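You operate a simulated robot arm through the tools that you are given. There is no shell and no other tool. Be economical: measure what you need, move in short steps, check, and stop when the job is done.

You are at the controls of a simulated two-armed robot. One attempt, no reset.

## Task
Put the combed orange sherd marked "26" from the top of the blue table on the upper shelf of the blue rack and the combed orange sherd labelled "29" in the orange clay bowl. Put the small carton marked "75" from the middle shelf of the middle grey rack on top of the small orange pot there and the small carton marked "62" on the purple-edged glass plate. Do these in any order. Set down upright: small carton.

Only the result counts: the job must be done as asked and must still hold three seconds after the hand-in. Knocking over, shifting, dropping, spilling or breaking anything else fails it.

## Robot
Two 7-joint arms with two-finger parallel grippers on one trunk, on a base that drives. Base frame: it is fixed to the floor where the robot stands at the start and does not move with it; the origin is under the middle of the robot, x ahead of it, y to its left, z up; the surface under the hand at the start is at about z = 74. Units: cm, degrees, N and s.
The left shoulder is at the start at [8, 13.1, 94.7], the right one opposite. With the tool pointing down near the work surface each hand reaches from about 40 to 86 cm from the robot's upright axis, wherever it stands, measured 20 degrees to its own side. Places, roughly: purple-edged glass plate [-550, 25, 100]; small carton [-550, 25, 125]; small orange pot [-575, 50, 125]; upper shelf of the blue rack [270, 140, 100]. Payload 1.57 kg a hand.
The TCP of each hand is the grasp point between the finger pads, 3 cm short of the fingertips. In the tool frame z runs along the fingers and y along their closing line. The gripper opens to 11 cm. The fingers are 2.4 cm wide and 1.2 cm thick; the gripper's body (4.8 by 11.2 cm) begins 7.8 cm behind the TCP.
Orientation is that of the tool frame in the base frame, as [roll, pitch, yaw] about the fixed x, y, z axes, in that order (R = Rz(yaw) Ry(pitch) Rx(roll)). With the fingers straight down and closing along the base's y, the tool's x points along the base's -x, its y along +y and its z along -z.

## Interface
- The arms move only by the tool nudge_tool. It takes "left_steps", "right_steps" or both (then of equal length, played together; a hand with none holds still); each is a list of rows, each an object (a shift or turn left out is 0, a gripper value left out holds the last) with "slide": the shift along the tool's x, y, z in m, a list of three; "rotation": the turn, a rotation vector about the tool's x, y, z in degrees, a list of three. In form: [{"slide": [dx, dy, dz], "rotation": [wx, wy, wz]}, ...]. A call has 1 to 12 rows; each row is the pose to reach, as a shift and turn from the pose commanded when the call began, along the tool's axes at that moment. "left_jaw" and "right_jaw" are, for a hand that has rows, the finger opening in m, from 0 to 0.11, set as the call begins (left out, the last holds). Rows are played at 5 a second. More than 5 cm and 8.6 degrees between two rows, or a gripper value outside its range, and nothing of the call is played. A pose out of reach is approached as far as the arm can. The call stops where the force on the tool passes 40 N (or 10 N more than at its start, if that is more) or the arm is blocked; 0.2 s more then pass. Each finger travels about 10.8 cm/s and halts on what it meets, pressing with about 27 N; the grip force reading is that of the motor and also rises with nothing between the fingers. The clock runs only during rows and for 0.2 s after the last one: add rows that repeat a pose to give the fingers time. The reply holds the time, the measured pose of the TCP, the force on the tool along the base axes, the opening and the grip force, in the units named above and with some noise, with the torque about the TCP (base axes, N m) and any sound that the robot's microphone picked up.
- Cameras (640 x 400 px; columns grow to the right, rows downward): "scene" is now at [-5.04, 3.52, 142.19]; the picture's right is [0.25, -0.97, 0.00], its down [-0.59, -0.15, -0.80] and it looks along [0.77, 0.20, -0.60] (base axes); focal length 293 px, centre (320, 200). "left" rides on the left gripper at [7, -1.6, -14.1] in its tool frame; the picture's right is [0.23, 0.97, 0.00], its down [-0.86, 0.20, -0.48] and it looks along [-0.47, 0.11, 0.88] (tool axes); focal length 222 px, centre (320, 200). "right" rides on the right gripper at [7, 1.6, -14.1] in its tool frame; the picture's right is [-0.23, 0.97, 0.00], its down [-0.86, -0.20, -0.48] and it looks along [-0.47, -0.11, 0.88] (tool axes); focal length 222 px, centre (320, 200).
- snapshot(camera): a new picture of that camera. It takes no simulated time.
- roll_base(legs): drives the robot by 1 to 6 legs, each [ahead, left, turn to the left] in cm, cm and degrees, along the robot's own axes; the way and the turn of a leg run together, so that a leg with both is an arc; at most 150 cm and 180 degrees a leg. The arms and the cameras ride along, it lands a little off, and it stops where it bumps. It gives what a move gives.
- pan_tilt(pan, tilt): turns the head with the scene camera to pan (to the left, within 109 degrees either way) and tilt (down, from -29 to 69), counted from straight ahead of the robot. It gives what a move gives.
- probe_pixels(camera, pixels): there is no depth. For up to 12 entries [column, row, z] of the newest picture of that camera ("zoom" is the newest enlarged one), the place [x, y] in the base frame at which the ray of that pixel passes the height z, good to about 0.2 cm, but the place of the scene camera against the robot may be out by one fixed shift of up to 2.5 cm in any direction. It takes no simulated time.
- enlarge(camera, box): a new picture of the part [left, top, right, bottom] of that camera's present view, enlarged. It takes no simulated time.
- hand_in(): hands the job in; it is judged then, once.

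Work in short steps. Measure before you move; look again where a grasp or a placing could have gone wrong, and mend it. You have 110 turns and 100 pictures in all, those below and enlarged ones among them. Open the grippers and draw the arms clear of the work before you hand the job in, unless the task says otherwise; then end with one line.

The tools are called after "Request:" by a JSON object that holds its "method" and its "body". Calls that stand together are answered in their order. nudge_tool: Moves the arms, as the interface text tells. Its arguments: {"type":"object","properties":{"left_steps":{"type":"array"},"left_jaw":{"type":"number"},"right_steps":{"type":"array"},"right_jaw":{"type":"number"}},"required":[]} The other tools are called the same way: roll_base (legs) drives the base; pan_tilt (pan, tilt) turns the head that bears the scene camera; snapshot (camera) takes a picture; probe_pixels (camera, pixels) gives the place at which the rays of pixels pass given heights; enlarge (camera, box) takes an enlarged picture of a part of a camera's view; hand_in () hands the job in.

At the start:

```text
clock: 0.0
left_tool_pos: [43.22, 43.54, 100.55]
left_ee_rot: [180.0, 0.0, -180.0]
left_ft_force: [-0.8, -0.6, 0.1]
left_wrist_torque: [0.02, -0.02, 0.01]
left_width: 10.99
left_finger_force: 0.1
right_tool_pos: [50.39, -8.21, 95.65]
right_ee_rot: [-180.0, 0.0, 180.0]
right_ft_force: [1.1, -0.7, 0.5]
right_wrist_torque: [0.0, -0.01, 0.0]
right_width: 11.0
right_finger_force: 0.1
robot x, y, heading: [-0.05, -0.12, 0.2]
head pan, tilt: [14.3, 37.1]
```

scene: 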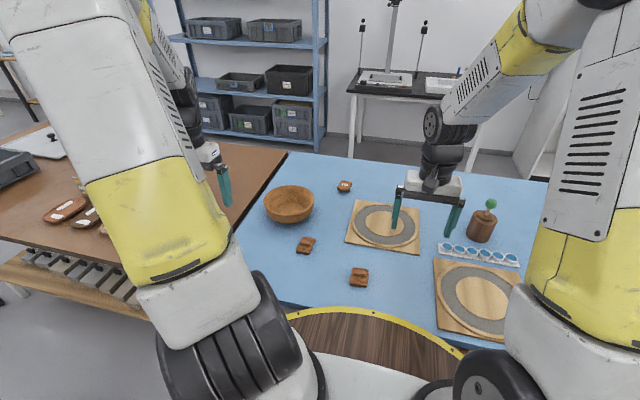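
right: 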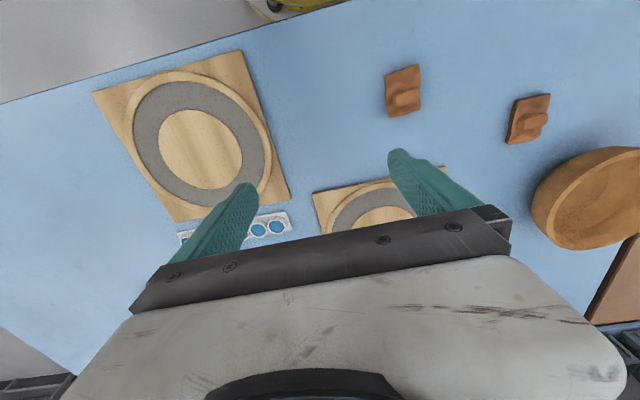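
left: 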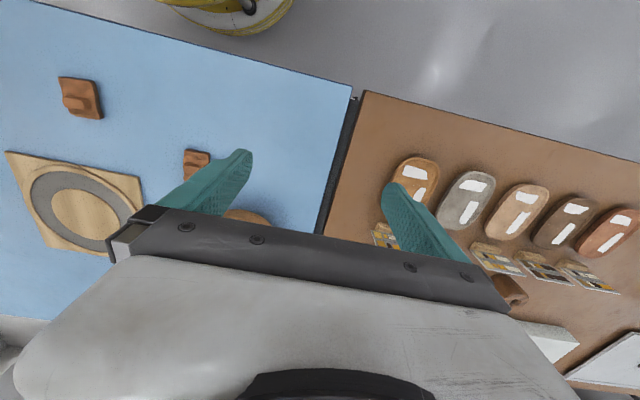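

The scene shows three orange sherds near pixels (344,186), (305,245) and (359,277), plus the clay bowl at (289,204). I enlarge the view to read their labels.

Request:
{"method": "enlarge", "body": {"camera": "scene", "box": [260, 160, 400, 300]}}

Request:
{"method": "enlarge", "body": {"camera": "right", "box": [370, 50, 570, 175]}}

Request:
{"method": "probe_pixels", "body": {"camera": "right", "pixels": [[404, 90, 75], [529, 120, 75], [600, 195, 78]]}}

Request:
{"method": "probe_pixels", "body": {"camera": "scene", "pixels": [[359, 277, 75], [305, 245, 75], [344, 186, 75], [289, 204, 78]]}}

```text
2.86 times, centred on (330, 230) of scene
```

zoom: 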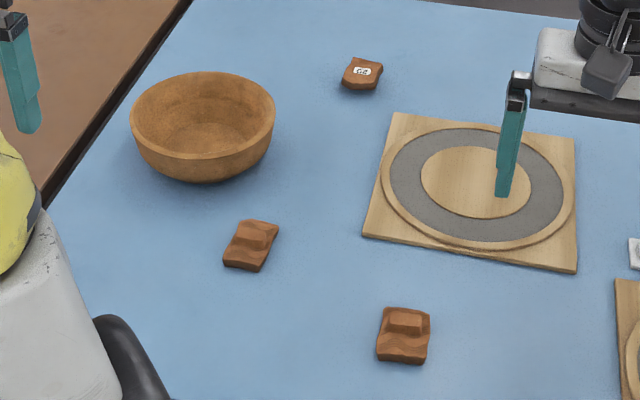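

```text
3.20 times, centred on (470, 112) of right
```

zoom: 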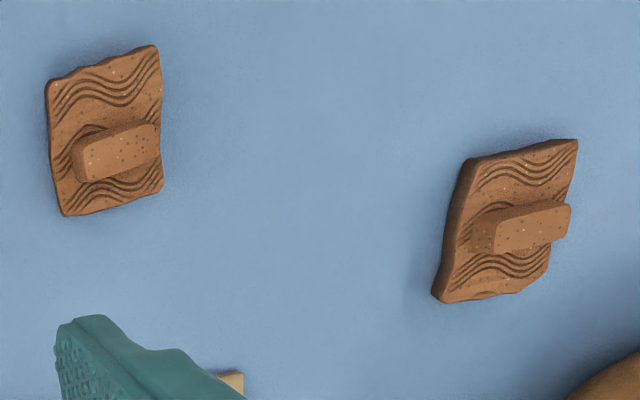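

```text
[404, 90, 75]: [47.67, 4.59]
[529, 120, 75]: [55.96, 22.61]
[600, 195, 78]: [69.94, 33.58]
```

```text
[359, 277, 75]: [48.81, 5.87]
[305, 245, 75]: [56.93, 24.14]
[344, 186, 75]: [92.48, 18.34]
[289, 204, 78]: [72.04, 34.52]
```

Neither near sherd shows a label from here, while the far one does. I zoom in on each of the three.

Request:
{"method": "enlarge", "body": {"camera": "scene", "box": [328, 176, 360, 196]}}

Request:
{"method": "enlarge", "body": {"camera": "left", "box": [40, 60, 240, 185]}}

```text
16.00 times, centred on (344, 186) of scene
```

zoom: 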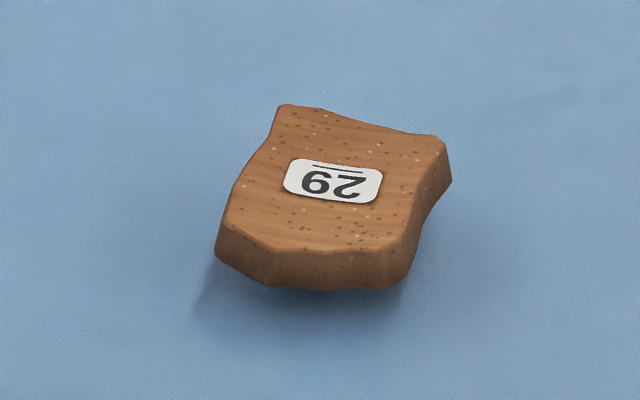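

```text
3.20 times, centred on (140, 122) of left
```

zoom: 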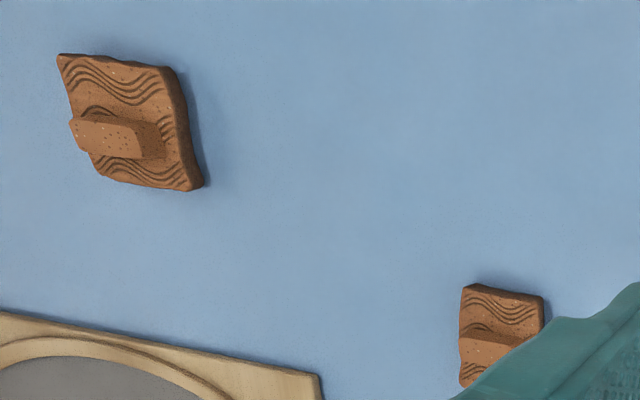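

The far sherd's number has its line on the upper side, so it reads "29" upside down. The other two carry their labels underneath, so I look at the rack and the sherd geometry next.

Request:
{"method": "pan_tilt", "body": {"pan": 25, "tilt": 15}}

Request:
{"method": "snapshot", "body": {"camera": "scene"}}

Request:
{"method": "probe_pixels", "body": {"camera": "right", "pixels": [[386, 74, 75], [418, 66, 75], [421, 109, 75], [391, 116, 75], [512, 101, 75], [549, 95, 75], [541, 138, 75], [508, 143, 75], [0, 103, 74], [240, 30, 74], [350, 0, 74]]}}

```text
clock: 0.9
left_tool_pos: [43.22, 43.52, 100.6]
left_ee_rot: [-180.0, 0.0, -180.0]
left_ft_force: [0.0, 0.1, 1.0]
left_wrist_torque: [0.03, -0.04, 0.0]
left_width: 10.98
left_finger_force: 0.3
right_tool_pos: [50.48, -8.26, 95.7]
right_ee_rot: [-179.9, -0.1, -180.0]
right_ft_force: [-0.8, -0.2, -0.2]
right_wrist_torque: [-0.03, -0.02, 0.01]
right_width: 10.98
right_finger_force: 0.0
robot x, y, heading: [-0.01, 0.15, -0.1]
head pan, tilt: [25.0, 15.0]
```

```text
92 pictures are left
```

scene: 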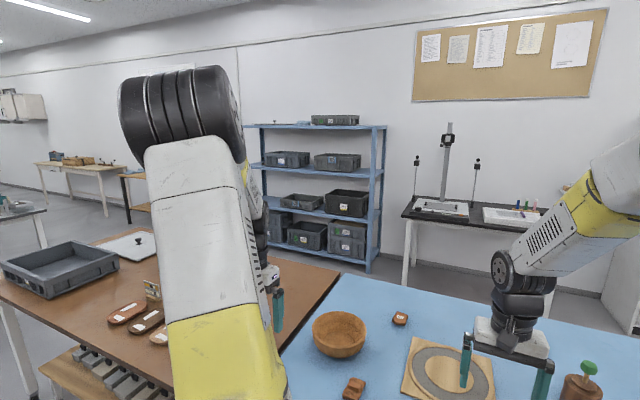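

```text
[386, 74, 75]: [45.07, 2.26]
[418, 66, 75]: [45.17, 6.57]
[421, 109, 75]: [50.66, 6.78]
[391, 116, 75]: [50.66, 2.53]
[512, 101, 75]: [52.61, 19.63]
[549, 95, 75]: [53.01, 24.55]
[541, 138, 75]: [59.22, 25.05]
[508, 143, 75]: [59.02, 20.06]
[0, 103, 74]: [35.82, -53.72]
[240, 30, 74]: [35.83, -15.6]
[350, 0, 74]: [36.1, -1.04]
```

The table edge is at x≈35.9. The rack has boards near rows 127, 168 and 213, so I measure which one sits at about z=100.

Request:
{"method": "enlarge", "body": {"camera": "scene", "box": [235, 100, 395, 280]}}

Request:
{"method": "probe_pixels", "body": {"camera": "scene", "pixels": [[370, 173, 100], [370, 220, 60], [370, 220, 75], [368, 270, 0], [375, 175, 110], [370, 173, 120]]}}

```text
2.22 times, centred on (315, 190) of scene
```

zoom: 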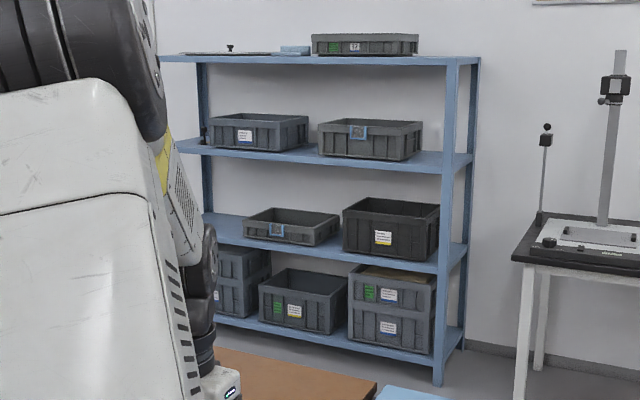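

```text
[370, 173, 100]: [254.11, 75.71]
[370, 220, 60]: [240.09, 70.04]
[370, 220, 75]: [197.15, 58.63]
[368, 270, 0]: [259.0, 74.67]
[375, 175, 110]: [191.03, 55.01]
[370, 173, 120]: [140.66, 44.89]
```

The second board from the top is the upper shelf at about z=100, with the rack front at x≈257. I bring the right hand over the near sherd at about (47.9, 4.5) to take a close look before grasping.

Request:
{"method": "nudge_tool", "body": {"right_steps": [{"slide": [0.01, 0.04, 0.0]}, {"slide": [0.02, 0.08, 0.0]}, {"slide": [0.025, 0.125, 0.01]}, {"slide": [0.025, 0.126, 0.05]}, {"slide": [0.025, 0.127, 0.09]}, {"slide": [0.025, 0.127, 0.09]}], "right_jaw": 0.09}}

Request:
{"method": "snapshot", "body": {"camera": "right"}}

Request:
{"method": "pan_tilt", "body": {"pan": 10, "tilt": 45}}

Request:
{"method": "snapshot", "body": {"camera": "scene"}}

```text
clock: 2.3
left_tool_pos: [43.11, 43.42, 100.62]
left_ee_rot: [-179.9, 0.0, 180.0]
left_ft_force: [-0.5, -0.3, 0.1]
left_wrist_torque: [-0.03, 0.01, -0.01]
left_width: 11.0
left_finger_force: 0.0
right_tool_pos: [48.2, 4.61, 86.53]
right_ee_rot: [180.0, 0.0, 180.0]
right_ft_force: [0.9, -0.2, -0.3]
right_wrist_torque: [-0.01, -0.01, -0.03]
right_width: 9.04
right_finger_force: 0.0
robot x, y, heading: [0.18, -0.22, 0.4]
head pan, tilt: [25.0, 15.0]
```

```text
90 pictures are left
```

right: 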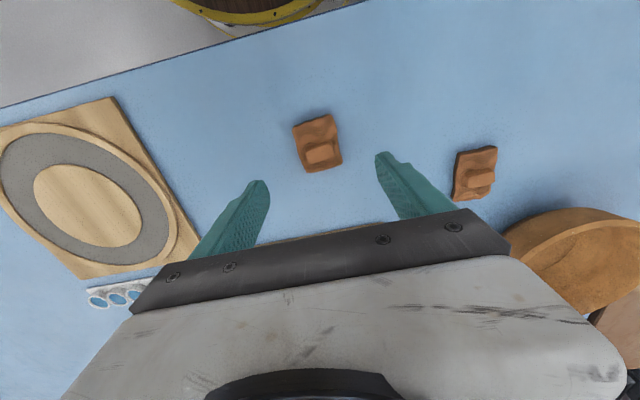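

```text
clock: 3.2
left_tool_pos: [43.11, 43.39, 100.49]
left_ee_rot: [-180.0, 0.1, 180.0]
left_ft_force: [0.6, 0.7, 0.3]
left_wrist_torque: [0.01, -0.06, 0.01]
left_width: 10.99
left_finger_force: 0.0
right_tool_pos: [48.22, 4.52, 86.54]
right_ee_rot: [-180.0, 0.0, -179.9]
right_ft_force: [1.0, -0.8, 0.2]
right_wrist_torque: [0.03, -0.02, -0.01]
right_width: 9.01
right_finger_force: 0.0
robot x, y, heading: [0.14, -0.48, -0.3]
head pan, tilt: [10.0, 45.0]
```

```text
89 pictures are left
```

scene: 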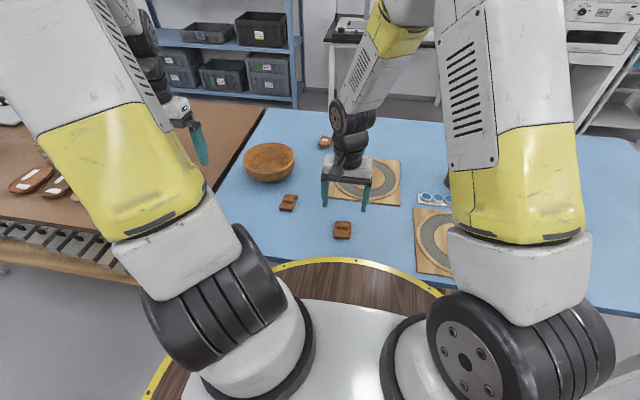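

I check the sherd's corners in this closer right view, around pixels (293,127), (334,114), (342,164) and (304,172), with the lug at (318,153).

Request:
{"method": "probe_pixels", "body": {"camera": "right", "pixels": [[293, 127, 75], [334, 114, 75], [342, 164, 75], [304, 172, 75], [318, 153, 76.5], [318, 145, 75.5], [475, 175, 75.5]]}}

Request:
{"method": "enlarge", "body": {"camera": "right", "box": [270, 100, 370, 190]}}

```text
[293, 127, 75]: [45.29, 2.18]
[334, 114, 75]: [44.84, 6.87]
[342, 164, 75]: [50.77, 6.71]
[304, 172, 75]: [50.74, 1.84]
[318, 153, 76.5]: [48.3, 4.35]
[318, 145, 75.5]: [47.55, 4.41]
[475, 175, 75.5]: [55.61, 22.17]
```

```text
4.44 times, centred on (320, 145) of right
```

zoom: 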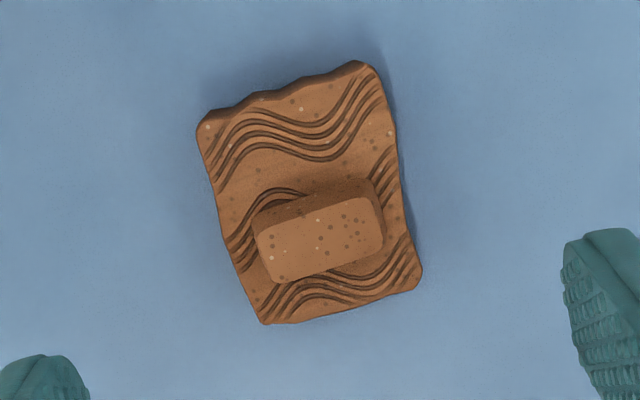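

The sherd is centred at (47.8, 4.4) and about 4.7 cm wide along y. I descend with the jaw at 9 cm until the tips are about 0.5 cm above the table, then close.

Request:
{"method": "nudge_tool", "body": {"right_steps": [{"slide": [0.003, -0.0015, 0.045]}, {"slide": [0.003, -0.0015, 0.075]}, {"slide": [0.003, -0.0015, 0.09]}, {"slide": [0.003, -0.0015, 0.09]}]}}

Request:
{"method": "nudge_tool", "body": {"right_steps": [{"slide": [0, 0, 0]}, {"slide": [0, 0, 0]}, {"slide": [0, 0, 0]}, {"slide": [0, 0, 0]}], "right_jaw": 0.03}}

Request:
{"method": "snapshot", "body": {"camera": "right"}}

```text
clock: 4.2
left_tool_pos: [43.22, 43.31, 100.59]
left_ee_rot: [-180.0, 0.0, 179.9]
left_ft_force: [0.4, 0.2, -0.5]
left_wrist_torque: [0.04, -0.01, 0.04]
left_width: 10.99
left_finger_force: 0.1
right_tool_pos: [47.64, 4.31, 77.44]
right_ee_rot: [179.9, 0.0, 180.0]
right_ft_force: [-1.0, -0.2, 0.5]
right_wrist_torque: [0.0, 0.0, -0.02]
right_width: 8.99
right_finger_force: 0.2
robot x, y, heading: [-0.06, -0.2, -0.2]
head pan, tilt: [10.0, 45.0]
```

```text
clock: 5.2
left_tool_pos: [43.22, 43.3, 100.62]
left_ee_rot: [180.0, 0.1, -179.9]
left_ft_force: [-0.6, -0.2, -0.1]
left_wrist_torque: [0.0, 0.0, 0.01]
left_width: 11.02
left_finger_force: 0.1
right_tool_pos: [47.79, 4.34, 77.45]
right_ee_rot: [180.0, 0.0, -179.9]
right_ft_force: [-0.3, 0.8, 0.8]
right_wrist_torque: [-0.02, 0.03, 0.0]
right_width: 4.71
right_finger_force: 27.2
robot x, y, heading: [-0.26, -0.1, 0.1]
head pan, tilt: [10.0, 45.0]
```

```text
87 pictures are left
```

right: 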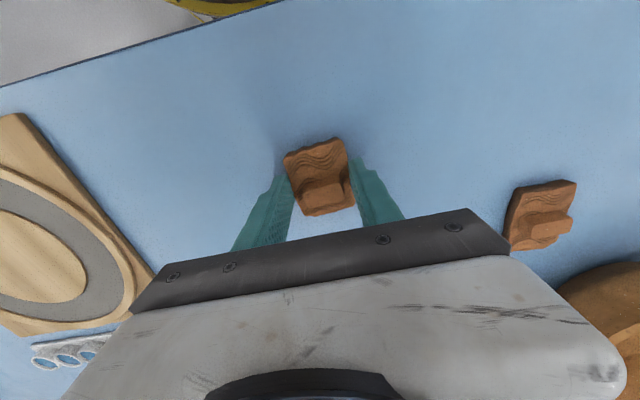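

The sherd is held with a 4.71 cm opening and 27 N. I lift it and tilt its underside toward the left, with the left hand tilting over to see the label.

Request:
{"method": "nudge_tool", "body": {"right_steps": [{"slide": [0, 0, -0.05]}, {"slide": [0, 0, -0.1]}, {"slide": [-0.02, 0, -0.145], "rotation": [-6, 0, 0]}, {"slide": [-0.03, 0, -0.19], "rotation": [-14, 0, 0]}, {"slide": [-0.04, 0, -0.23], "rotation": [-22, 0, 0]}, {"slide": [-0.05, 0, -0.27], "rotation": [-30, 0, 0]}, {"slide": [-0.06, 0, -0.275], "rotation": [-38, 0, 0]}, {"slide": [-0.06, 0, -0.275], "rotation": [-46, 0, 0]}, {"slide": [-0.06, 0, -0.275], "rotation": [-54, 0, 0]}, {"slide": [-0.06, 0, -0.275], "rotation": [-54, 0, 0]}], "left_steps": [{"rotation": [8, 0, 0]}, {"rotation": [16, 0, 0]}, {"rotation": [24, 0, 0]}, {"rotation": [32, 0, 0]}, {"rotation": [40, 0, 0]}, {"rotation": [48, 0, 0]}, {"rotation": [55, 0, 0]}, {"rotation": [60, 0, 0]}, {"rotation": [60, 0, 0]}, {"rotation": [60, 0, 0]}]}}

Request:
{"method": "snapshot", "body": {"camera": "left"}}

```text
clock: 7.4
left_tool_pos: [43.14, 43.37, 100.57]
left_ee_rot: [-120.1, 0.0, -179.9]
left_ft_force: [0.1, 0.4, -0.7]
left_wrist_torque: [0.0, -0.04, 0.01]
left_width: 11.02
left_finger_force: 0.0
right_tool_pos: [53.81, 4.2, 105.15]
right_ee_rot: [125.9, -0.1, 179.9]
right_ft_force: [0.7, 0.3, -0.2]
right_wrist_torque: [0.02, 0.04, 0.06]
right_width: 3.03
right_finger_force: 0.0
robot x, y, heading: [0.06, 0.32, -0.1]
head pan, tilt: [10.0, 45.0]
```

```text
86 pictures are left
```

left: 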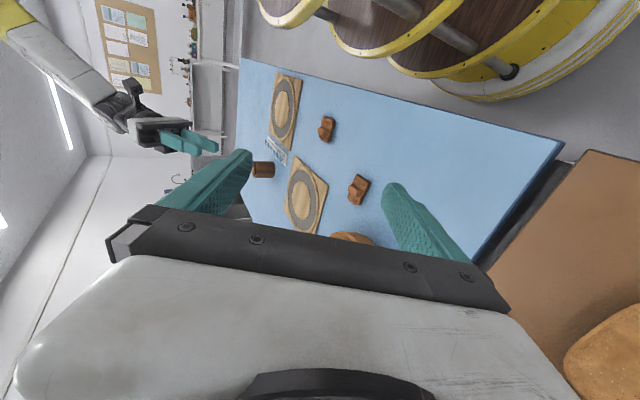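

The grip opening fell to 3.03 cm with no force, so the sherd stayed on the table. I take the right hand back over it, jaw open, to look again.

Request:
{"method": "nudge_tool", "body": {"right_steps": [{"slide": [0, 0, 0], "rotation": [8, 0, 0]}, {"rotation": [16, 0, 0]}, {"rotation": [24, 0, 0]}, {"rotation": [32, 0, 0]}, {"rotation": [40, 0, 0]}, {"rotation": [48, 0, 0]}, {"rotation": [54, 0, 0]}, {"rotation": [54, 0, 0]}], "right_jaw": 0.09}}

Request:
{"method": "nudge_tool", "body": {"right_steps": [{"slide": [0.02, 0, 0.05]}, {"slide": [0.04, 0, 0.1]}, {"slide": [0.06, 0, 0.14]}, {"slide": [0.06, 0, 0.185]}, {"slide": [0.06, 0, 0.185]}]}}

Request:
{"method": "enlarge", "body": {"camera": "right", "box": [240, 80, 400, 190]}}

```text
clock: 9.2
left_tool_pos: [43.12, 43.4, 100.55]
left_ee_rot: [-120.0, 0.1, -179.9]
left_ft_force: [-0.3, 0.8, -1.4]
left_wrist_torque: [0.04, 0.01, 0.0]
left_width: 11.03
left_finger_force: 0.2
right_tool_pos: [53.73, 4.23, 105.19]
right_ee_rot: [-179.8, 0.0, 180.0]
right_ft_force: [0.6, 1.1, -0.4]
right_wrist_torque: [0.05, -0.03, 0.01]
right_width: 9.01
right_finger_force: 0.0
robot x, y, heading: [0.26, -0.01, 0.0]
head pan, tilt: [10.0, 45.0]
```

```text
refused: row 1 steps farther than a row can; nothing moved
```

```text
3.64 times, centred on (320, 135) of right
```

zoom: 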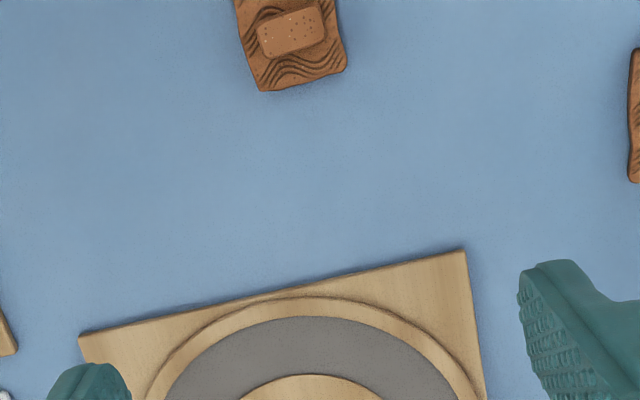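

Row 1 was slightly over 5 cm, so the descent was refused. I repeat it with smaller rows.

Request:
{"method": "nudge_tool", "body": {"right_steps": [{"slide": [0.015, 0, 0.04]}, {"slide": [0.03, 0, 0.08]}, {"slide": [0.045, 0, 0.12]}, {"slide": [0.06, 0, 0.16]}, {"slide": [0.06, 0, 0.185]}, {"slide": [0.06, 0, 0.185]}]}}

Request:
{"method": "enlarge", "body": {"camera": "right", "box": [240, 80, 400, 190]}}

```text
clock: 10.6
left_tool_pos: [43.18, 43.28, 100.65]
left_ee_rot: [-120.0, 0.0, 179.9]
left_ft_force: [0.4, -0.2, 0.8]
left_wrist_torque: [-0.01, 0.03, 0.0]
left_width: 11.01
left_finger_force: 0.1
right_tool_pos: [47.54, 4.44, 86.62]
right_ee_rot: [179.9, 0.0, -180.0]
right_ft_force: [-0.2, 0.0, 0.1]
right_wrist_torque: [-0.01, 0.03, -0.01]
right_width: 9.0
right_finger_force: 0.1
robot x, y, heading: [-0.42, -0.17, 0.1]
head pan, tilt: [10.0, 45.0]
```

```text
3.64 times, centred on (320, 135) of right
```

zoom: 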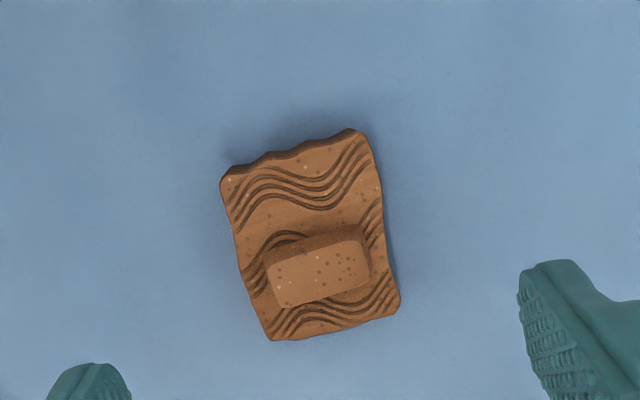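

The sherd is undisturbed and the lug is a clear handle, about 2.8 x 1.2 cm, centred near (319.5,154). I turn the hand 90° so the fingers close across the lug.

Request:
{"method": "probe_pixels", "body": {"camera": "right", "pixels": [[319.5, 154.2, 76], [319.5, 154.2, 77], [320, 143, 75.3]]}}

Request:
{"method": "nudge_tool", "body": {"right_steps": [{"rotation": [0, 0, -8.5]}, {"rotation": [0, 0, -17]}, {"rotation": [0, 0, -25.5]}, {"rotation": [0, 0, -34]}, {"rotation": [0, 0, -42]}, {"rotation": [0, 0, -50]}, {"rotation": [0, 0, -58]}, {"rotation": [0, 0, -66]}, {"rotation": [0, 0, -74]}, {"rotation": [0, 0, -82]}, {"rotation": [0, 0, -90]}, {"rotation": [0, 0, -90]}], "right_jaw": 0.06}}

Request:
{"method": "snapshot", "body": {"camera": "right"}}

```text
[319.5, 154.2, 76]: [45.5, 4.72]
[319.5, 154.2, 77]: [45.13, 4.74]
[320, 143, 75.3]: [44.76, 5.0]
```

```text
clock: 13.2
left_tool_pos: [43.14, 43.56, 100.65]
left_ee_rot: [-120.0, 0.1, 179.9]
left_ft_force: [0.5, -0.1, -0.7]
left_wrist_torque: [-0.06, 0.01, -0.03]
left_width: 10.99
left_finger_force: 0.0
right_tool_pos: [47.72, 4.32, 86.71]
right_ee_rot: [180.0, 0.0, -90.0]
right_ft_force: [0.1, 0.2, -0.3]
right_wrist_torque: [0.01, 0.03, 0.01]
right_width: 6.02
right_finger_force: 0.1
robot x, y, heading: [-0.01, -0.14, 0.2]
head pan, tilt: [10.0, 45.0]
```

```text
83 pictures are left
```

right: 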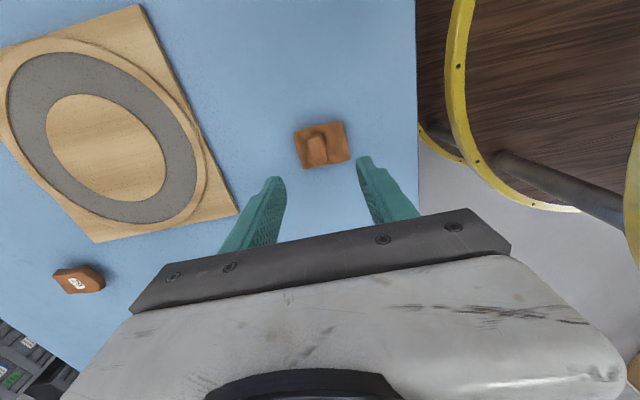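

The lug now appears at about (318,149) in the fresh right picture, so I measure it.

Request:
{"method": "probe_pixels", "body": {"camera": "right", "pixels": [[316, 149, 76.5], [322, 143, 75.2], [295, 131, 75], [345, 122, 75], [350, 158, 75], [303, 168, 75]]}}

Request:
{"method": "enlarge", "body": {"camera": "right", "box": [270, 100, 370, 190]}}

```text
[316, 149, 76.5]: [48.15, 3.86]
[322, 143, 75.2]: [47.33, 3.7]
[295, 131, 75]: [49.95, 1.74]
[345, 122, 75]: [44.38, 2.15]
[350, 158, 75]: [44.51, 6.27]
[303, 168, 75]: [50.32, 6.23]
```

```text
4.44 times, centred on (320, 145) of right
```

zoom: 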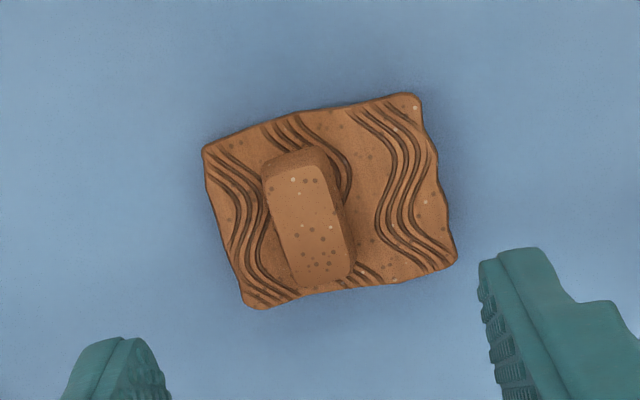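

The lug centre is about (47.9, 4.0). I descend until the tips are near the body's top, z≈75.4, and close.

Request:
{"method": "nudge_tool", "body": {"right_steps": [{"slide": [0.003, -0.002, 0.04]}, {"slide": [0.003, -0.002, 0.065]}, {"slide": [0.003, -0.002, 0.075]}, {"slide": [0.003, -0.002, 0.082]}, {"slide": [0.003, -0.002, 0.082]}], "right_jaw": 0.05}}

Request:
{"method": "nudge_tool", "body": {"right_steps": [{"slide": [0, 0, 0]}, {"slide": [0, 0, 0]}, {"slide": [0, 0, 0]}, {"slide": [0, 0, -0.02]}, {"slide": [0, 0, -0.04]}, {"slide": [0, 0, -0.04]}], "right_jaw": 0.0}}

Request:
{"method": "snapshot", "body": {"camera": "right"}}

```text
clock: 14.4
left_tool_pos: [43.12, 43.4, 100.69]
left_ee_rot: [-120.1, 0.0, 180.0]
left_ft_force: [0.3, 0.4, -0.2]
left_wrist_torque: [0.01, 0.02, 0.04]
left_width: 11.0
left_finger_force: 0.1
right_tool_pos: [47.84, 3.98, 78.54]
right_ee_rot: [-180.0, 0.1, -90.1]
right_ft_force: [-0.4, -0.4, 0.0]
right_wrist_torque: [0.01, 0.0, 0.02]
right_width: 5.02
right_finger_force: 0.1
robot x, y, heading: [0.34, 0.16, -0.2]
head pan, tilt: [10.0, 45.0]
```

```text
clock: 15.8
left_tool_pos: [43.16, 43.36, 100.56]
left_ee_rot: [-120.0, 0.0, 180.0]
left_ft_force: [-0.1, 0.5, -0.2]
left_wrist_torque: [-0.01, -0.01, 0.0]
left_width: 11.03
left_finger_force: 0.1
right_tool_pos: [47.9, 3.94, 82.53]
right_ee_rot: [180.0, 0.0, -90.0]
right_ft_force: [1.0, 0.1, -0.5]
right_wrist_torque: [-0.03, 0.01, 0.0]
right_width: 1.63
right_finger_force: 27.2
robot x, y, heading: [0.12, -0.19, -0.2]
head pan, tilt: [10.0, 45.0]
```

```text
81 pictures are left
```

right: 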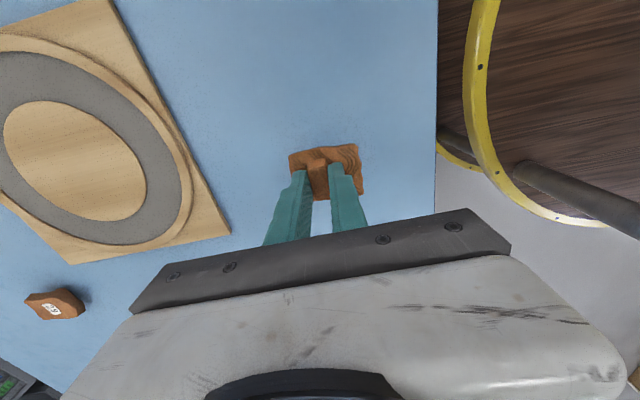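

The lug grip holds at 1.63 cm and 27 N, with the sherd lifted. I raise it and tilt its underside toward the left camera to read the label.

Request:
{"method": "nudge_tool", "body": {"right_steps": [{"slide": [0, -0.01, -0.045]}, {"slide": [0, -0.02, -0.09], "rotation": [0, -7, 0]}, {"slide": [0, -0.03, -0.135], "rotation": [0, -15, 0]}, {"slide": [0, -0.04, -0.18], "rotation": [0, -23, 0]}, {"slide": [0, -0.05, -0.22], "rotation": [0, -31, 0]}, {"slide": [0, -0.06, -0.22], "rotation": [0, -39, 0]}, {"slide": [0, -0.06, -0.22], "rotation": [0, -47, 0]}, {"slide": [0, -0.06, -0.22], "rotation": [0, -54, 0]}, {"slide": [0, -0.06, -0.22], "rotation": [0, -60, 0]}, {"slide": [0, -0.06, -0.22], "rotation": [0, -60, 0]}]}}

Request:
{"method": "snapshot", "body": {"camera": "left"}}

```text
clock: 18.0
left_tool_pos: [43.15, 43.42, 100.61]
left_ee_rot: [-120.1, 0.0, -180.0]
left_ft_force: [-1.0, -0.2, -0.5]
left_wrist_torque: [-0.04, -0.01, 0.0]
left_width: 11.04
left_finger_force: 0.2
right_tool_pos: [53.95, 3.99, 104.58]
right_ee_rot: [-180.0, 60.1, -90.0]
right_ft_force: [0.1, 0.2, -0.3]
right_wrist_torque: [-0.01, 0.0, 0.0]
right_width: 1.62
right_finger_force: 26.9
robot x, y, heading: [0.01, 0.03, -0.0]
head pan, tilt: [10.0, 45.0]
```

```text
80 pictures are left
```

left: 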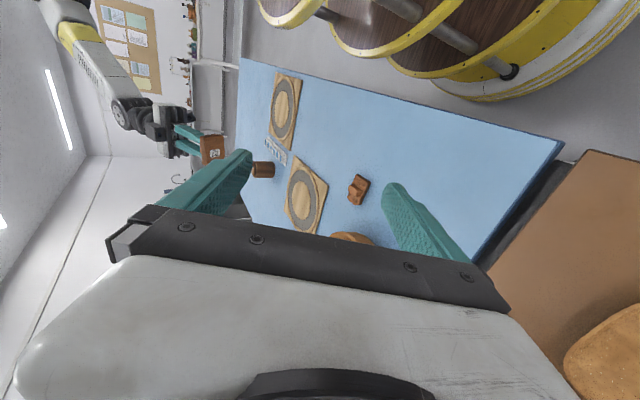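

The underside label is visible at about (215,153), so I enlarge it.

Request:
{"method": "enlarge", "body": {"camera": "left", "box": [196, 132, 228, 172]}}

```text
10.00 times, centred on (212, 152) of left
```

zoom: 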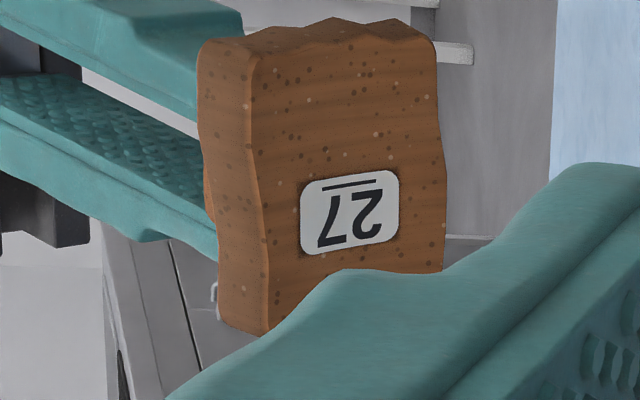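

It reads "27", so it is the wrong sherd. I put it back exactly where it was by reversing the path.

Request:
{"method": "nudge_tool", "body": {"right_steps": [{"rotation": [0, 8, 0]}, {"rotation": [0, 16, 0]}, {"rotation": [0, 24, 0]}, {"rotation": [0, 32, 0]}, {"rotation": [0, 40, 0]}, {"rotation": [0, 48, 0]}, {"rotation": [0, 56, 0]}, {"rotation": [0, 60, 0]}, {"rotation": [0, 60, 0]}]}}

Request:
{"method": "nudge_tool", "body": {"right_steps": [{"slide": [0, 0.015, 0.04]}, {"slide": [0, 0.03, 0.085]}, {"slide": [0, 0.045, 0.13]}, {"slide": [0, 0.06, 0.175]}, {"slide": [0, 0.06, 0.22]}, {"slide": [0, 0.06, 0.245]}, {"slide": [0, 0.06, 0.255]}, {"slide": [0, 0.06, 0.259]}, {"slide": [0, 0.06, 0.259]}]}}

```text
clock: 20.0
left_tool_pos: [43.17, 43.37, 100.67]
left_ee_rot: [-120.0, 0.0, -180.0]
left_ft_force: [-0.1, 0.8, -0.8]
left_wrist_torque: [0.02, 0.02, 0.01]
left_width: 11.0
left_finger_force: 0.0
right_tool_pos: [53.91, 3.89, 104.5]
right_ee_rot: [-180.0, -0.2, -90.0]
right_ft_force: [0.1, -0.3, 0.3]
right_wrist_torque: [0.04, -0.02, 0.04]
right_width: 1.6
right_finger_force: 26.7
robot x, y, heading: [0.16, 0.11, -0.2]
head pan, tilt: [10.0, 45.0]
```

```text
clock: 22.0
left_tool_pos: [43.1, 43.39, 100.57]
left_ee_rot: [-120.0, 0.0, 180.0]
left_ft_force: [-0.8, 0.2, -0.1]
left_wrist_torque: [-0.01, 0.03, 0.01]
left_width: 11.01
left_finger_force: 0.0
right_tool_pos: [47.76, 3.83, 78.62]
right_ee_rot: [-179.9, 0.1, -90.0]
right_ft_force: [-1.9, -3.0, 20.8]
right_wrist_torque: [-0.06, 0.09, 0.02]
right_width: 1.64
right_finger_force: 27.6
robot x, y, heading: [-0.27, -0.39, -0.1]
head pan, tilt: [10.0, 45.0]
```

The sherd is on the table with 21 N of contact. I release, lift, and move over the other near sherd at about (55.8, 22.1).

Request:
{"method": "nudge_tool", "body": {"right_steps": [{"slide": [0, 0, 0]}, {"slide": [0, 0, 0]}, {"slide": [0, 0, -0.03]}, {"slide": [0, 0, -0.08]}, {"slide": [-0.04, -0.02, -0.08]}, {"slide": [-0.08, -0.04, -0.08]}, {"slide": [-0.12, -0.06, -0.08]}, {"slide": [-0.16, -0.08, -0.08]}, {"slide": [-0.18, -0.08, -0.08]}, {"slide": [-0.18, -0.08, -0.08]}], "right_jaw": 0.05}}

Request:
{"method": "snapshot", "body": {"camera": "right"}}

```text
clock: 24.2
left_tool_pos: [43.23, 43.39, 100.51]
left_ee_rot: [-120.0, 0.0, 180.0]
left_ft_force: [0.4, 0.3, 0.1]
left_wrist_torque: [-0.01, -0.01, 0.01]
left_width: 10.97
left_finger_force: 0.1
right_tool_pos: [55.88, 21.88, 86.41]
right_ee_rot: [180.0, 0.0, -90.0]
right_ft_force: [-0.5, 0.0, 0.3]
right_wrist_torque: [-0.01, -0.01, -0.02]
right_width: 5.03
right_finger_force: 0.0
robot x, y, heading: [-0.01, -0.04, 0.2]
head pan, tilt: [10.0, 45.0]
```

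```text
78 pictures are left
```

right: 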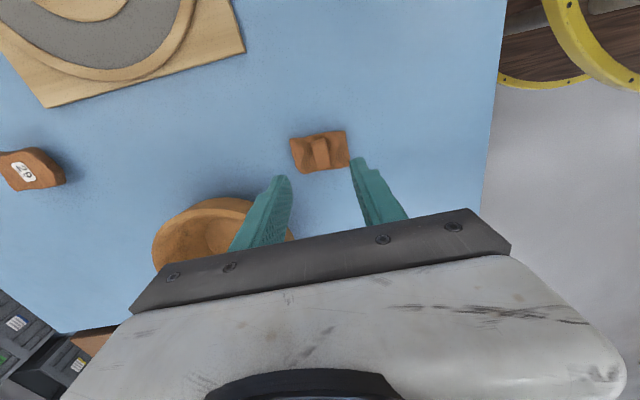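

The second sherd is at about (320,152), with its lug near its centre. I enlarge and measure it.

Request:
{"method": "enlarge", "body": {"camera": "right", "box": [270, 110, 370, 200]}}

Request:
{"method": "probe_pixels", "body": {"camera": "right", "pixels": [[320, 154, 76.8], [320, 151, 75.2], [316, 168, 76.8], [210, 240, 82], [155, 260, 82]]}}

```text
4.44 times, centred on (320, 155) of right
```

zoom: 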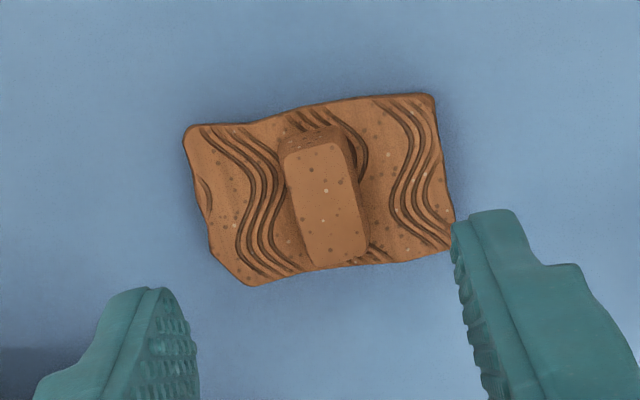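

```text
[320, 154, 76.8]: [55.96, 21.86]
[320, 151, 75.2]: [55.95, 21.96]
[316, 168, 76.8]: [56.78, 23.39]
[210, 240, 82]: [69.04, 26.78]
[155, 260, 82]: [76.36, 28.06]
```

The lug centre matches the TCP at (55.9, 21.9). I descend, close and lift slightly.

Request:
{"method": "nudge_tool", "body": {"right_steps": [{"slide": [0, 0, 0.04]}, {"slide": [0, 0, 0.065]}, {"slide": [0, 0, 0.078]}, {"slide": [0, 0, 0.078]}]}}

Request:
{"method": "nudge_tool", "body": {"right_steps": [{"slide": [0, 0, 0]}, {"slide": [0, 0, 0]}, {"slide": [0, 0, 0]}, {"slide": [0, 0, -0.03]}, {"slide": [0, 0, -0.07]}, {"slide": [0, 0, -0.07]}], "right_jaw": 0.0}}

```text
clock: 25.2
left_tool_pos: [43.15, 43.29, 100.55]
left_ee_rot: [-120.0, 0.0, 179.9]
left_ft_force: [0.3, -0.3, -0.5]
left_wrist_torque: [0.01, -0.01, -0.02]
left_width: 10.98
left_finger_force: 0.1
right_tool_pos: [55.86, 21.99, 78.64]
right_ee_rot: [-179.9, 0.0, -90.1]
right_ft_force: [0.8, -0.3, 0.3]
right_wrist_torque: [0.0, -0.02, -0.01]
right_width: 5.0
right_finger_force: 0.1
robot x, y, heading: [0.02, -0.02, -0.1]
head pan, tilt: [10.0, 45.0]
```

```text
clock: 26.6
left_tool_pos: [43.2, 43.52, 100.61]
left_ee_rot: [-120.0, 0.0, -180.0]
left_ft_force: [-0.2, 0.0, -1.1]
left_wrist_torque: [0.0, -0.01, -0.04]
left_width: 10.98
left_finger_force: 0.0
right_tool_pos: [55.89, 21.99, 85.72]
right_ee_rot: [179.9, -0.1, -90.1]
right_ft_force: [0.0, 0.1, 0.2]
right_wrist_torque: [0.03, 0.0, -0.02]
right_width: 1.62
right_finger_force: 26.6
robot x, y, heading: [-0.23, -0.09, 0.2]
head pan, tilt: [10.0, 45.0]
```

It is held at 1.62 cm. I bring it to the same showing pose and read the label with the left camera.

Request:
{"method": "nudge_tool", "body": {"right_steps": [{"slide": [0.01, 0, -0.045]}, {"slide": [0.03, 0.01, -0.085]}, {"slide": [0.06, 0.015, -0.12], "rotation": [0, -7, 0]}, {"slide": [0.09, 0.02, -0.15], "rotation": [0, -14, 0]}, {"slide": [0.12, 0.02, -0.17], "rotation": [0, -22, 0]}, {"slide": [0.15, 0.02, -0.19], "rotation": [0, -30, 0]}, {"slide": [0.18, 0.02, -0.19], "rotation": [0, -38, 0]}, {"slide": [0.18, 0.02, -0.19], "rotation": [0, -46, 0]}, {"slide": [0.18, 0.02, -0.19], "rotation": [0, -54, 0]}, {"slide": [0.18, 0.02, -0.19], "rotation": [0, -60, 0]}, {"slide": [0.18, 0.02, -0.19], "rotation": [0, -60, 0]}]}}

Request:
{"method": "enlarge", "body": {"camera": "left", "box": [196, 132, 228, 172]}}

```text
clock: 29.0
left_tool_pos: [43.19, 43.46, 100.6]
left_ee_rot: [-120.0, -0.1, -180.0]
left_ft_force: [-0.4, -0.1, 0.3]
left_wrist_torque: [-0.01, 0.0, -0.02]
left_width: 10.98
left_finger_force: 0.0
right_tool_pos: [53.84, 3.99, 104.76]
right_ee_rot: [-179.9, 60.2, -89.9]
right_ft_force: [0.4, -0.2, -0.3]
right_wrist_torque: [-0.03, -0.01, -0.01]
right_width: 1.61
right_finger_force: 26.8
robot x, y, heading: [0.15, -0.31, -0.3]
head pan, tilt: [10.0, 45.0]
```

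```text
10.00 times, centred on (212, 152) of left
```

zoom: 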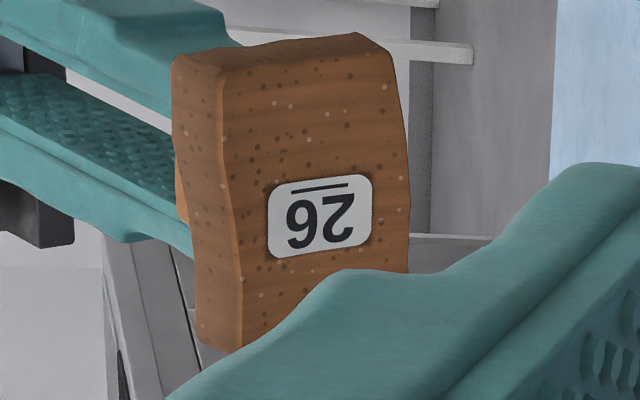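

The label looks like "26" upside down. Since 26 and 29 are easily confused, I zoom further on both.

Request:
{"method": "enlarge", "body": {"camera": "left", "box": [207, 147, 219, 160]}}

Request:
{"method": "snapshot", "body": {"camera": "scene"}}

Request:
{"method": "enlarge", "body": {"camera": "scene", "box": [316, 134, 334, 150]}}

```text
16.00 times, centred on (213, 154) of left
```

zoom: 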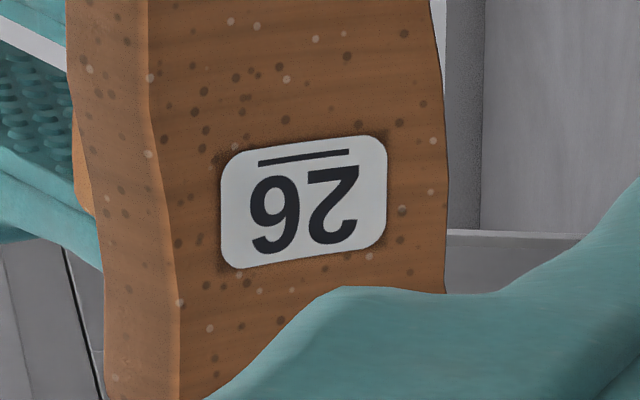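

```text
74 pictures are left
```

scene: 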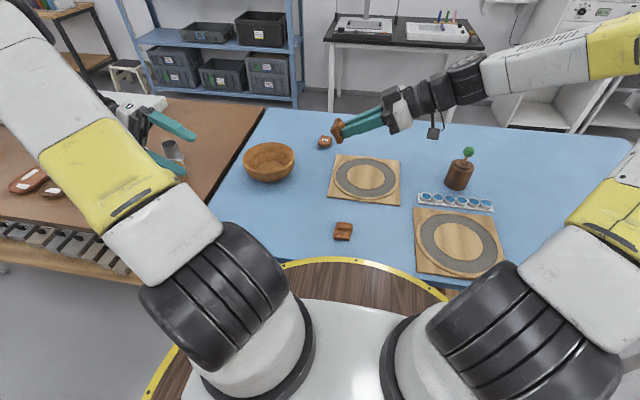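

```text
16.00 times, centred on (325, 142) of scene
```

zoom: 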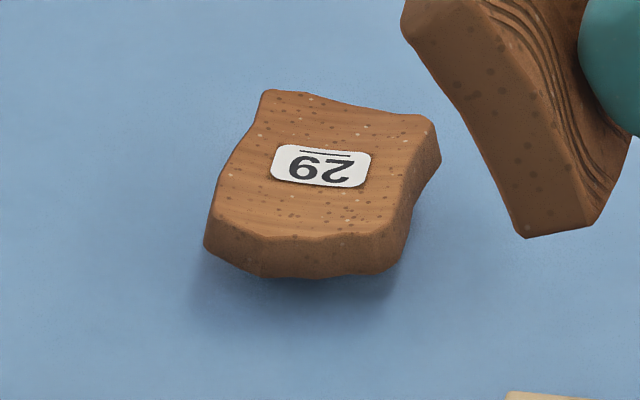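

The held sherd reads 26 and the far one reads 29, both with the line beneath the number. The 29 lies near the reach limit, so I check how much room the base has before the table edge.

Request:
{"method": "probe_pixels", "body": {"camera": "scene", "pixels": [[340, 262, 20], [340, 262, 40], [340, 262, 60], [325, 142, 76.5], [325, 146, 75.5], [270, 160, 78], [245, 165, 80], [296, 162, 80]]}}

Request:
{"method": "probe_pixels", "body": {"camera": "left", "pixels": [[505, 72, 20], [505, 72, 40], [505, 72, 60], [372, 60, 20], [372, 60, 40], [372, 60, 60]]}}

```text
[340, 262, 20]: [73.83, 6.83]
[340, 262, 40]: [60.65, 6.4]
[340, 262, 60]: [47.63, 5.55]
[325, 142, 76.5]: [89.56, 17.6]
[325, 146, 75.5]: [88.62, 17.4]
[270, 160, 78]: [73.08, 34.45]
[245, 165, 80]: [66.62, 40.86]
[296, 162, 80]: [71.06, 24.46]
```

```text
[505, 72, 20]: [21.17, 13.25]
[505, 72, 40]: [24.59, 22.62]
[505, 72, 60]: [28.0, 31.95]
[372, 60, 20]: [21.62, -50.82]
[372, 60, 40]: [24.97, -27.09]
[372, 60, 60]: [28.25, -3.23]
```

The base rim is only a few cm from the table, so I'll reach with a forward-tilted left hand instead of driving. I straighten both hands and draw the right one, holding 26, out to the right.

Request:
{"method": "nudge_tool", "body": {"left_steps": [{"rotation": [-8, 0, 0]}, {"rotation": [-16, 0, 0]}, {"rotation": [-24, 0, 0]}, {"rotation": [-32, 0, 0]}, {"rotation": [-40, 0, 0]}, {"rotation": [-48, 0, 0]}, {"rotation": [-56, 0, 0]}, {"rotation": [-60, 0, 0]}, {"rotation": [-60, 0, 0]}], "right_steps": [{"slide": [0.02, 0, -0.0346], "rotation": [0, 8, 0]}, {"slide": [0.04, 0, -0.0692], "rotation": [0, 16, 0]}, {"slide": [0.06, 0, -0.1038], "rotation": [0, 24, 0]}, {"slide": [0.08, 0, -0.1384], "rotation": [0, 32, 0]}, {"slide": [0.1, 0, -0.173], "rotation": [0, 40, 0]}, {"slide": [0.12, 0, -0.2076], "rotation": [0, 48, 0]}, {"slide": [0.12, 0, -0.2076], "rotation": [0, 56, 0]}, {"slide": [0.12, 0, -0.2076], "rotation": [0, 60, 0]}, {"slide": [0.12, 0, -0.2076], "rotation": [0, 60, 0]}]}}

Request:
{"method": "nudge_tool", "body": {"left_steps": [{"slide": [-0.04, -0.025, 0], "rotation": [0, -7, 0]}, {"slide": [-0.08, -0.05, 0], "rotation": [0, -14, 0]}, {"slide": [-0.12, -0.075, 0], "rotation": [0, -21, 0]}, {"slide": [-0.16, -0.1, 0], "rotation": [0, -28, 0]}, {"slide": [-0.2, -0.125, 0], "rotation": [0, -35, 0]}, {"slide": [-0.24, -0.15, 0], "rotation": [0, -40, 0]}, {"slide": [-0.28, -0.175, 0], "rotation": [0, -40, 0]}, {"slide": [-0.32, -0.2, 0], "rotation": [0, -40, 0]}, {"slide": [-0.36, -0.225, 0.02], "rotation": [0, -40, 0]}, {"slide": [-0.4, -0.25, 0.04], "rotation": [0, -40, 0]}, {"slide": [-0.43, -0.26, 0.07], "rotation": [0, -40, 0]}, {"slide": [-0.43, -0.26, 0.07], "rotation": [0, -40, 0]}], "left_jaw": 0.09}}

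Request:
{"method": "snapshot", "body": {"camera": "left"}}

```text
clock: 31.0
left_tool_pos: [43.2, 43.49, 100.58]
left_ee_rot: [179.9, 0.1, 180.0]
left_ft_force: [0.8, 0.6, 0.2]
left_wrist_torque: [-0.02, -0.02, -0.01]
left_width: 10.98
left_finger_force: 0.0
right_tool_pos: [53.81, -20.02, 104.87]
right_ee_rot: [-180.0, -0.1, -89.9]
right_ft_force: [0.1, -0.8, -1.0]
right_wrist_torque: [0.0, 0.01, 0.03]
right_width: 1.61
right_finger_force: 27.1
robot x, y, heading: [-0.05, -0.13, 0.1]
head pan, tilt: [10.0, 45.0]
```

```text
refused: row 9 steps farther than a row can; nothing moved
```

```text
72 pictures are left
```

left: 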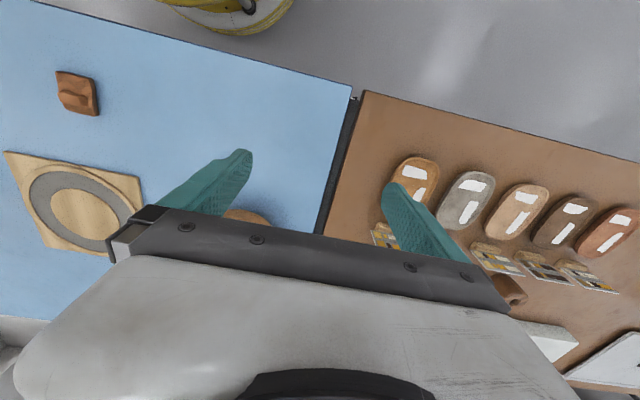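

Row 9 was too long a step. I redo the left hand's forward reach with smaller rows.

Request:
{"method": "nudge_tool", "body": {"left_steps": [{"slide": [-0.04, -0.025, 0], "rotation": [0, -7, 0]}, {"slide": [-0.08, -0.05, 0], "rotation": [0, -14, 0]}, {"slide": [-0.12, -0.075, 0], "rotation": [0, -21, 0]}, {"slide": [-0.16, -0.1, 0], "rotation": [0, -28, 0]}, {"slide": [-0.2, -0.125, 0], "rotation": [0, -35, 0]}, {"slide": [-0.24, -0.15, 0], "rotation": [0, -40, 0]}, {"slide": [-0.28, -0.175, 0], "rotation": [0, -40, 0]}, {"slide": [-0.32, -0.2, 0], "rotation": [0, -40, 0]}, {"slide": [-0.36, -0.22, 0.01], "rotation": [0, -40, 0]}, {"slide": [-0.4, -0.24, 0.03], "rotation": [0, -40, 0]}, {"slide": [-0.43, -0.26, 0.06], "rotation": [0, -40, 0]}, {"slide": [-0.43, -0.26, 0.07], "rotation": [0, -40, 0]}], "left_jaw": 0.09}}

Request:
{"method": "snapshot", "body": {"camera": "left"}}

```text
clock: 33.6
left_tool_pos: [86.32, 17.29, 93.52]
left_ee_rot: [179.9, 40.0, -180.0]
left_ft_force: [-0.1, -0.9, 0.6]
left_wrist_torque: [0.04, -0.04, 0.0]
left_width: 8.99
left_finger_force: 0.0
right_tool_pos: [53.9, -19.92, 104.87]
right_ee_rot: [180.0, 0.1, -90.0]
right_ft_force: [-0.2, 0.9, 0.4]
right_wrist_torque: [0.02, -0.05, 0.03]
right_width: 1.61
right_finger_force: 27.0
robot x, y, heading: [-0.08, 0.08, -0.2]
head pan, tilt: [10.0, 45.0]
```

```text
71 pictures are left
```

left: 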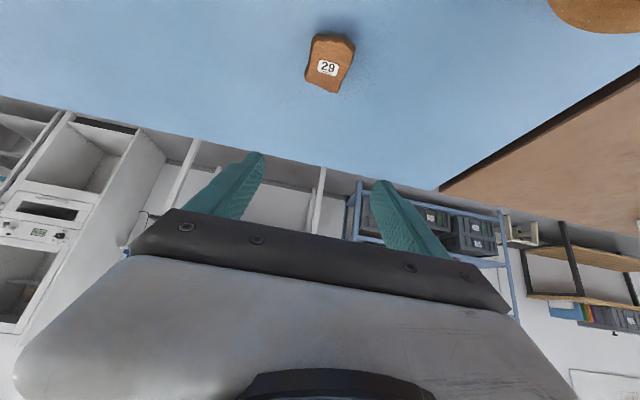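

The left camera confirms "29" upright at (328,68). I measure the sherd's corners.

Request:
{"method": "probe_pixels", "body": {"camera": "left", "pixels": [[316, 34, 76.5], [355, 45, 76.5], [338, 93, 76.5], [305, 82, 76.5], [328, 68, 76.5]]}}

Request:
{"method": "enlarge", "body": {"camera": "left", "box": [290, 20, 370, 100]}}

```text
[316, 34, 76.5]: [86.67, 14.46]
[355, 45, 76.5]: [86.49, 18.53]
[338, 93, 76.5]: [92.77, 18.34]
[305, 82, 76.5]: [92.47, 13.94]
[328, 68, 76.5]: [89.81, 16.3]
```

```text
5.00 times, centred on (330, 60) of left
```

zoom: 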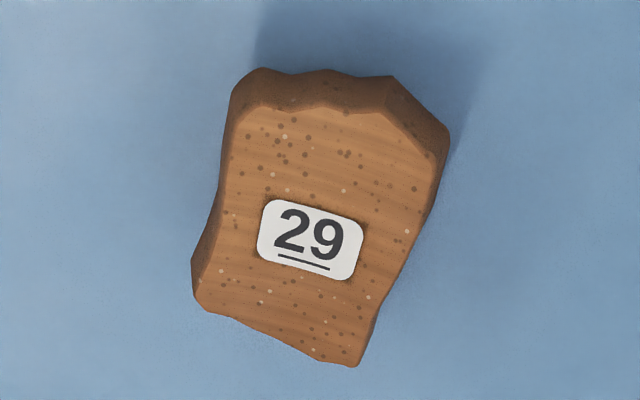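

Sherd 29 is centred at (89.7, 16.3), about 4.4 cm wide along y. I lower the tilted left hand around it and close.

Request:
{"method": "nudge_tool", "body": {"left_steps": [{"slide": [0.02, -0.005, 0.04]}, {"slide": [0.04, -0.01, 0.08]}, {"slide": [0.0554, -0.01, 0.0972]}, {"slide": [0.072, -0.01, 0.117]}, {"slide": [0.0882, -0.01, 0.1362]}, {"slide": [0.0882, -0.01, 0.1362]}]}}

Request:
{"method": "snapshot", "body": {"camera": "left"}}

```text
clock: 35.0
left_tool_pos: [88.13, 16.38, 77.22]
left_ee_rot: [180.0, 40.0, 179.9]
left_ft_force: [-0.8, 0.6, 0.4]
left_wrist_torque: [-0.02, -0.03, 0.0]
left_width: 9.01
left_finger_force: 0.2
right_tool_pos: [53.78, -19.99, 104.82]
right_ee_rot: [180.0, 0.1, -89.9]
right_ft_force: [-0.9, 0.1, -0.7]
right_wrist_torque: [-0.02, -0.03, 0.01]
right_width: 1.65
right_finger_force: 27.0
robot x, y, heading: [-0.14, 0.09, -0.0]
head pan, tilt: [10.0, 45.0]
```

```text
69 pictures are left
```

left: 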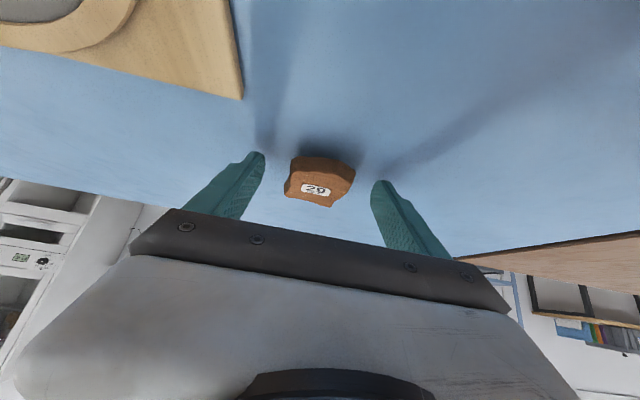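

The sherd sits between the fingers. I close, wait, and lift.

Request:
{"method": "nudge_tool", "body": {"left_steps": [{"slide": [0, 0, 0]}, {"slide": [0, 0, 0]}, {"slide": [0, 0, 0]}, {"slide": [0, 0, 0]}, {"slide": [-0.0129, 0, -0.0153]}, {"slide": [-0.0322, 0, -0.0383]}, {"slide": [-0.0322, 0, -0.0383]}], "left_jaw": 0.0}}

Request:
{"method": "snapshot", "body": {"camera": "left"}}

```text
clock: 36.6
left_tool_pos: [88.23, 16.46, 82.47]
left_ee_rot: [-180.0, 39.9, 180.0]
left_ft_force: [0.5, 0.5, -0.3]
left_wrist_torque: [-0.04, 0.01, 0.02]
left_width: 4.58
left_finger_force: 27.3
right_tool_pos: [53.97, -20.11, 104.83]
right_ee_rot: [180.0, 0.0, -90.0]
right_ft_force: [0.7, 0.4, -0.6]
right_wrist_torque: [0.01, 0.0, 0.01]
right_width: 1.64
right_finger_force: 26.8
robot x, y, heading: [0.03, -0.04, 0.2]
head pan, tilt: [10.0, 45.0]
```

```text
68 pictures are left
```

left: 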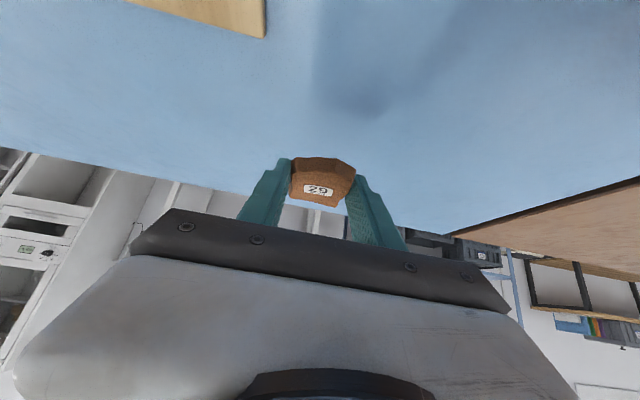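

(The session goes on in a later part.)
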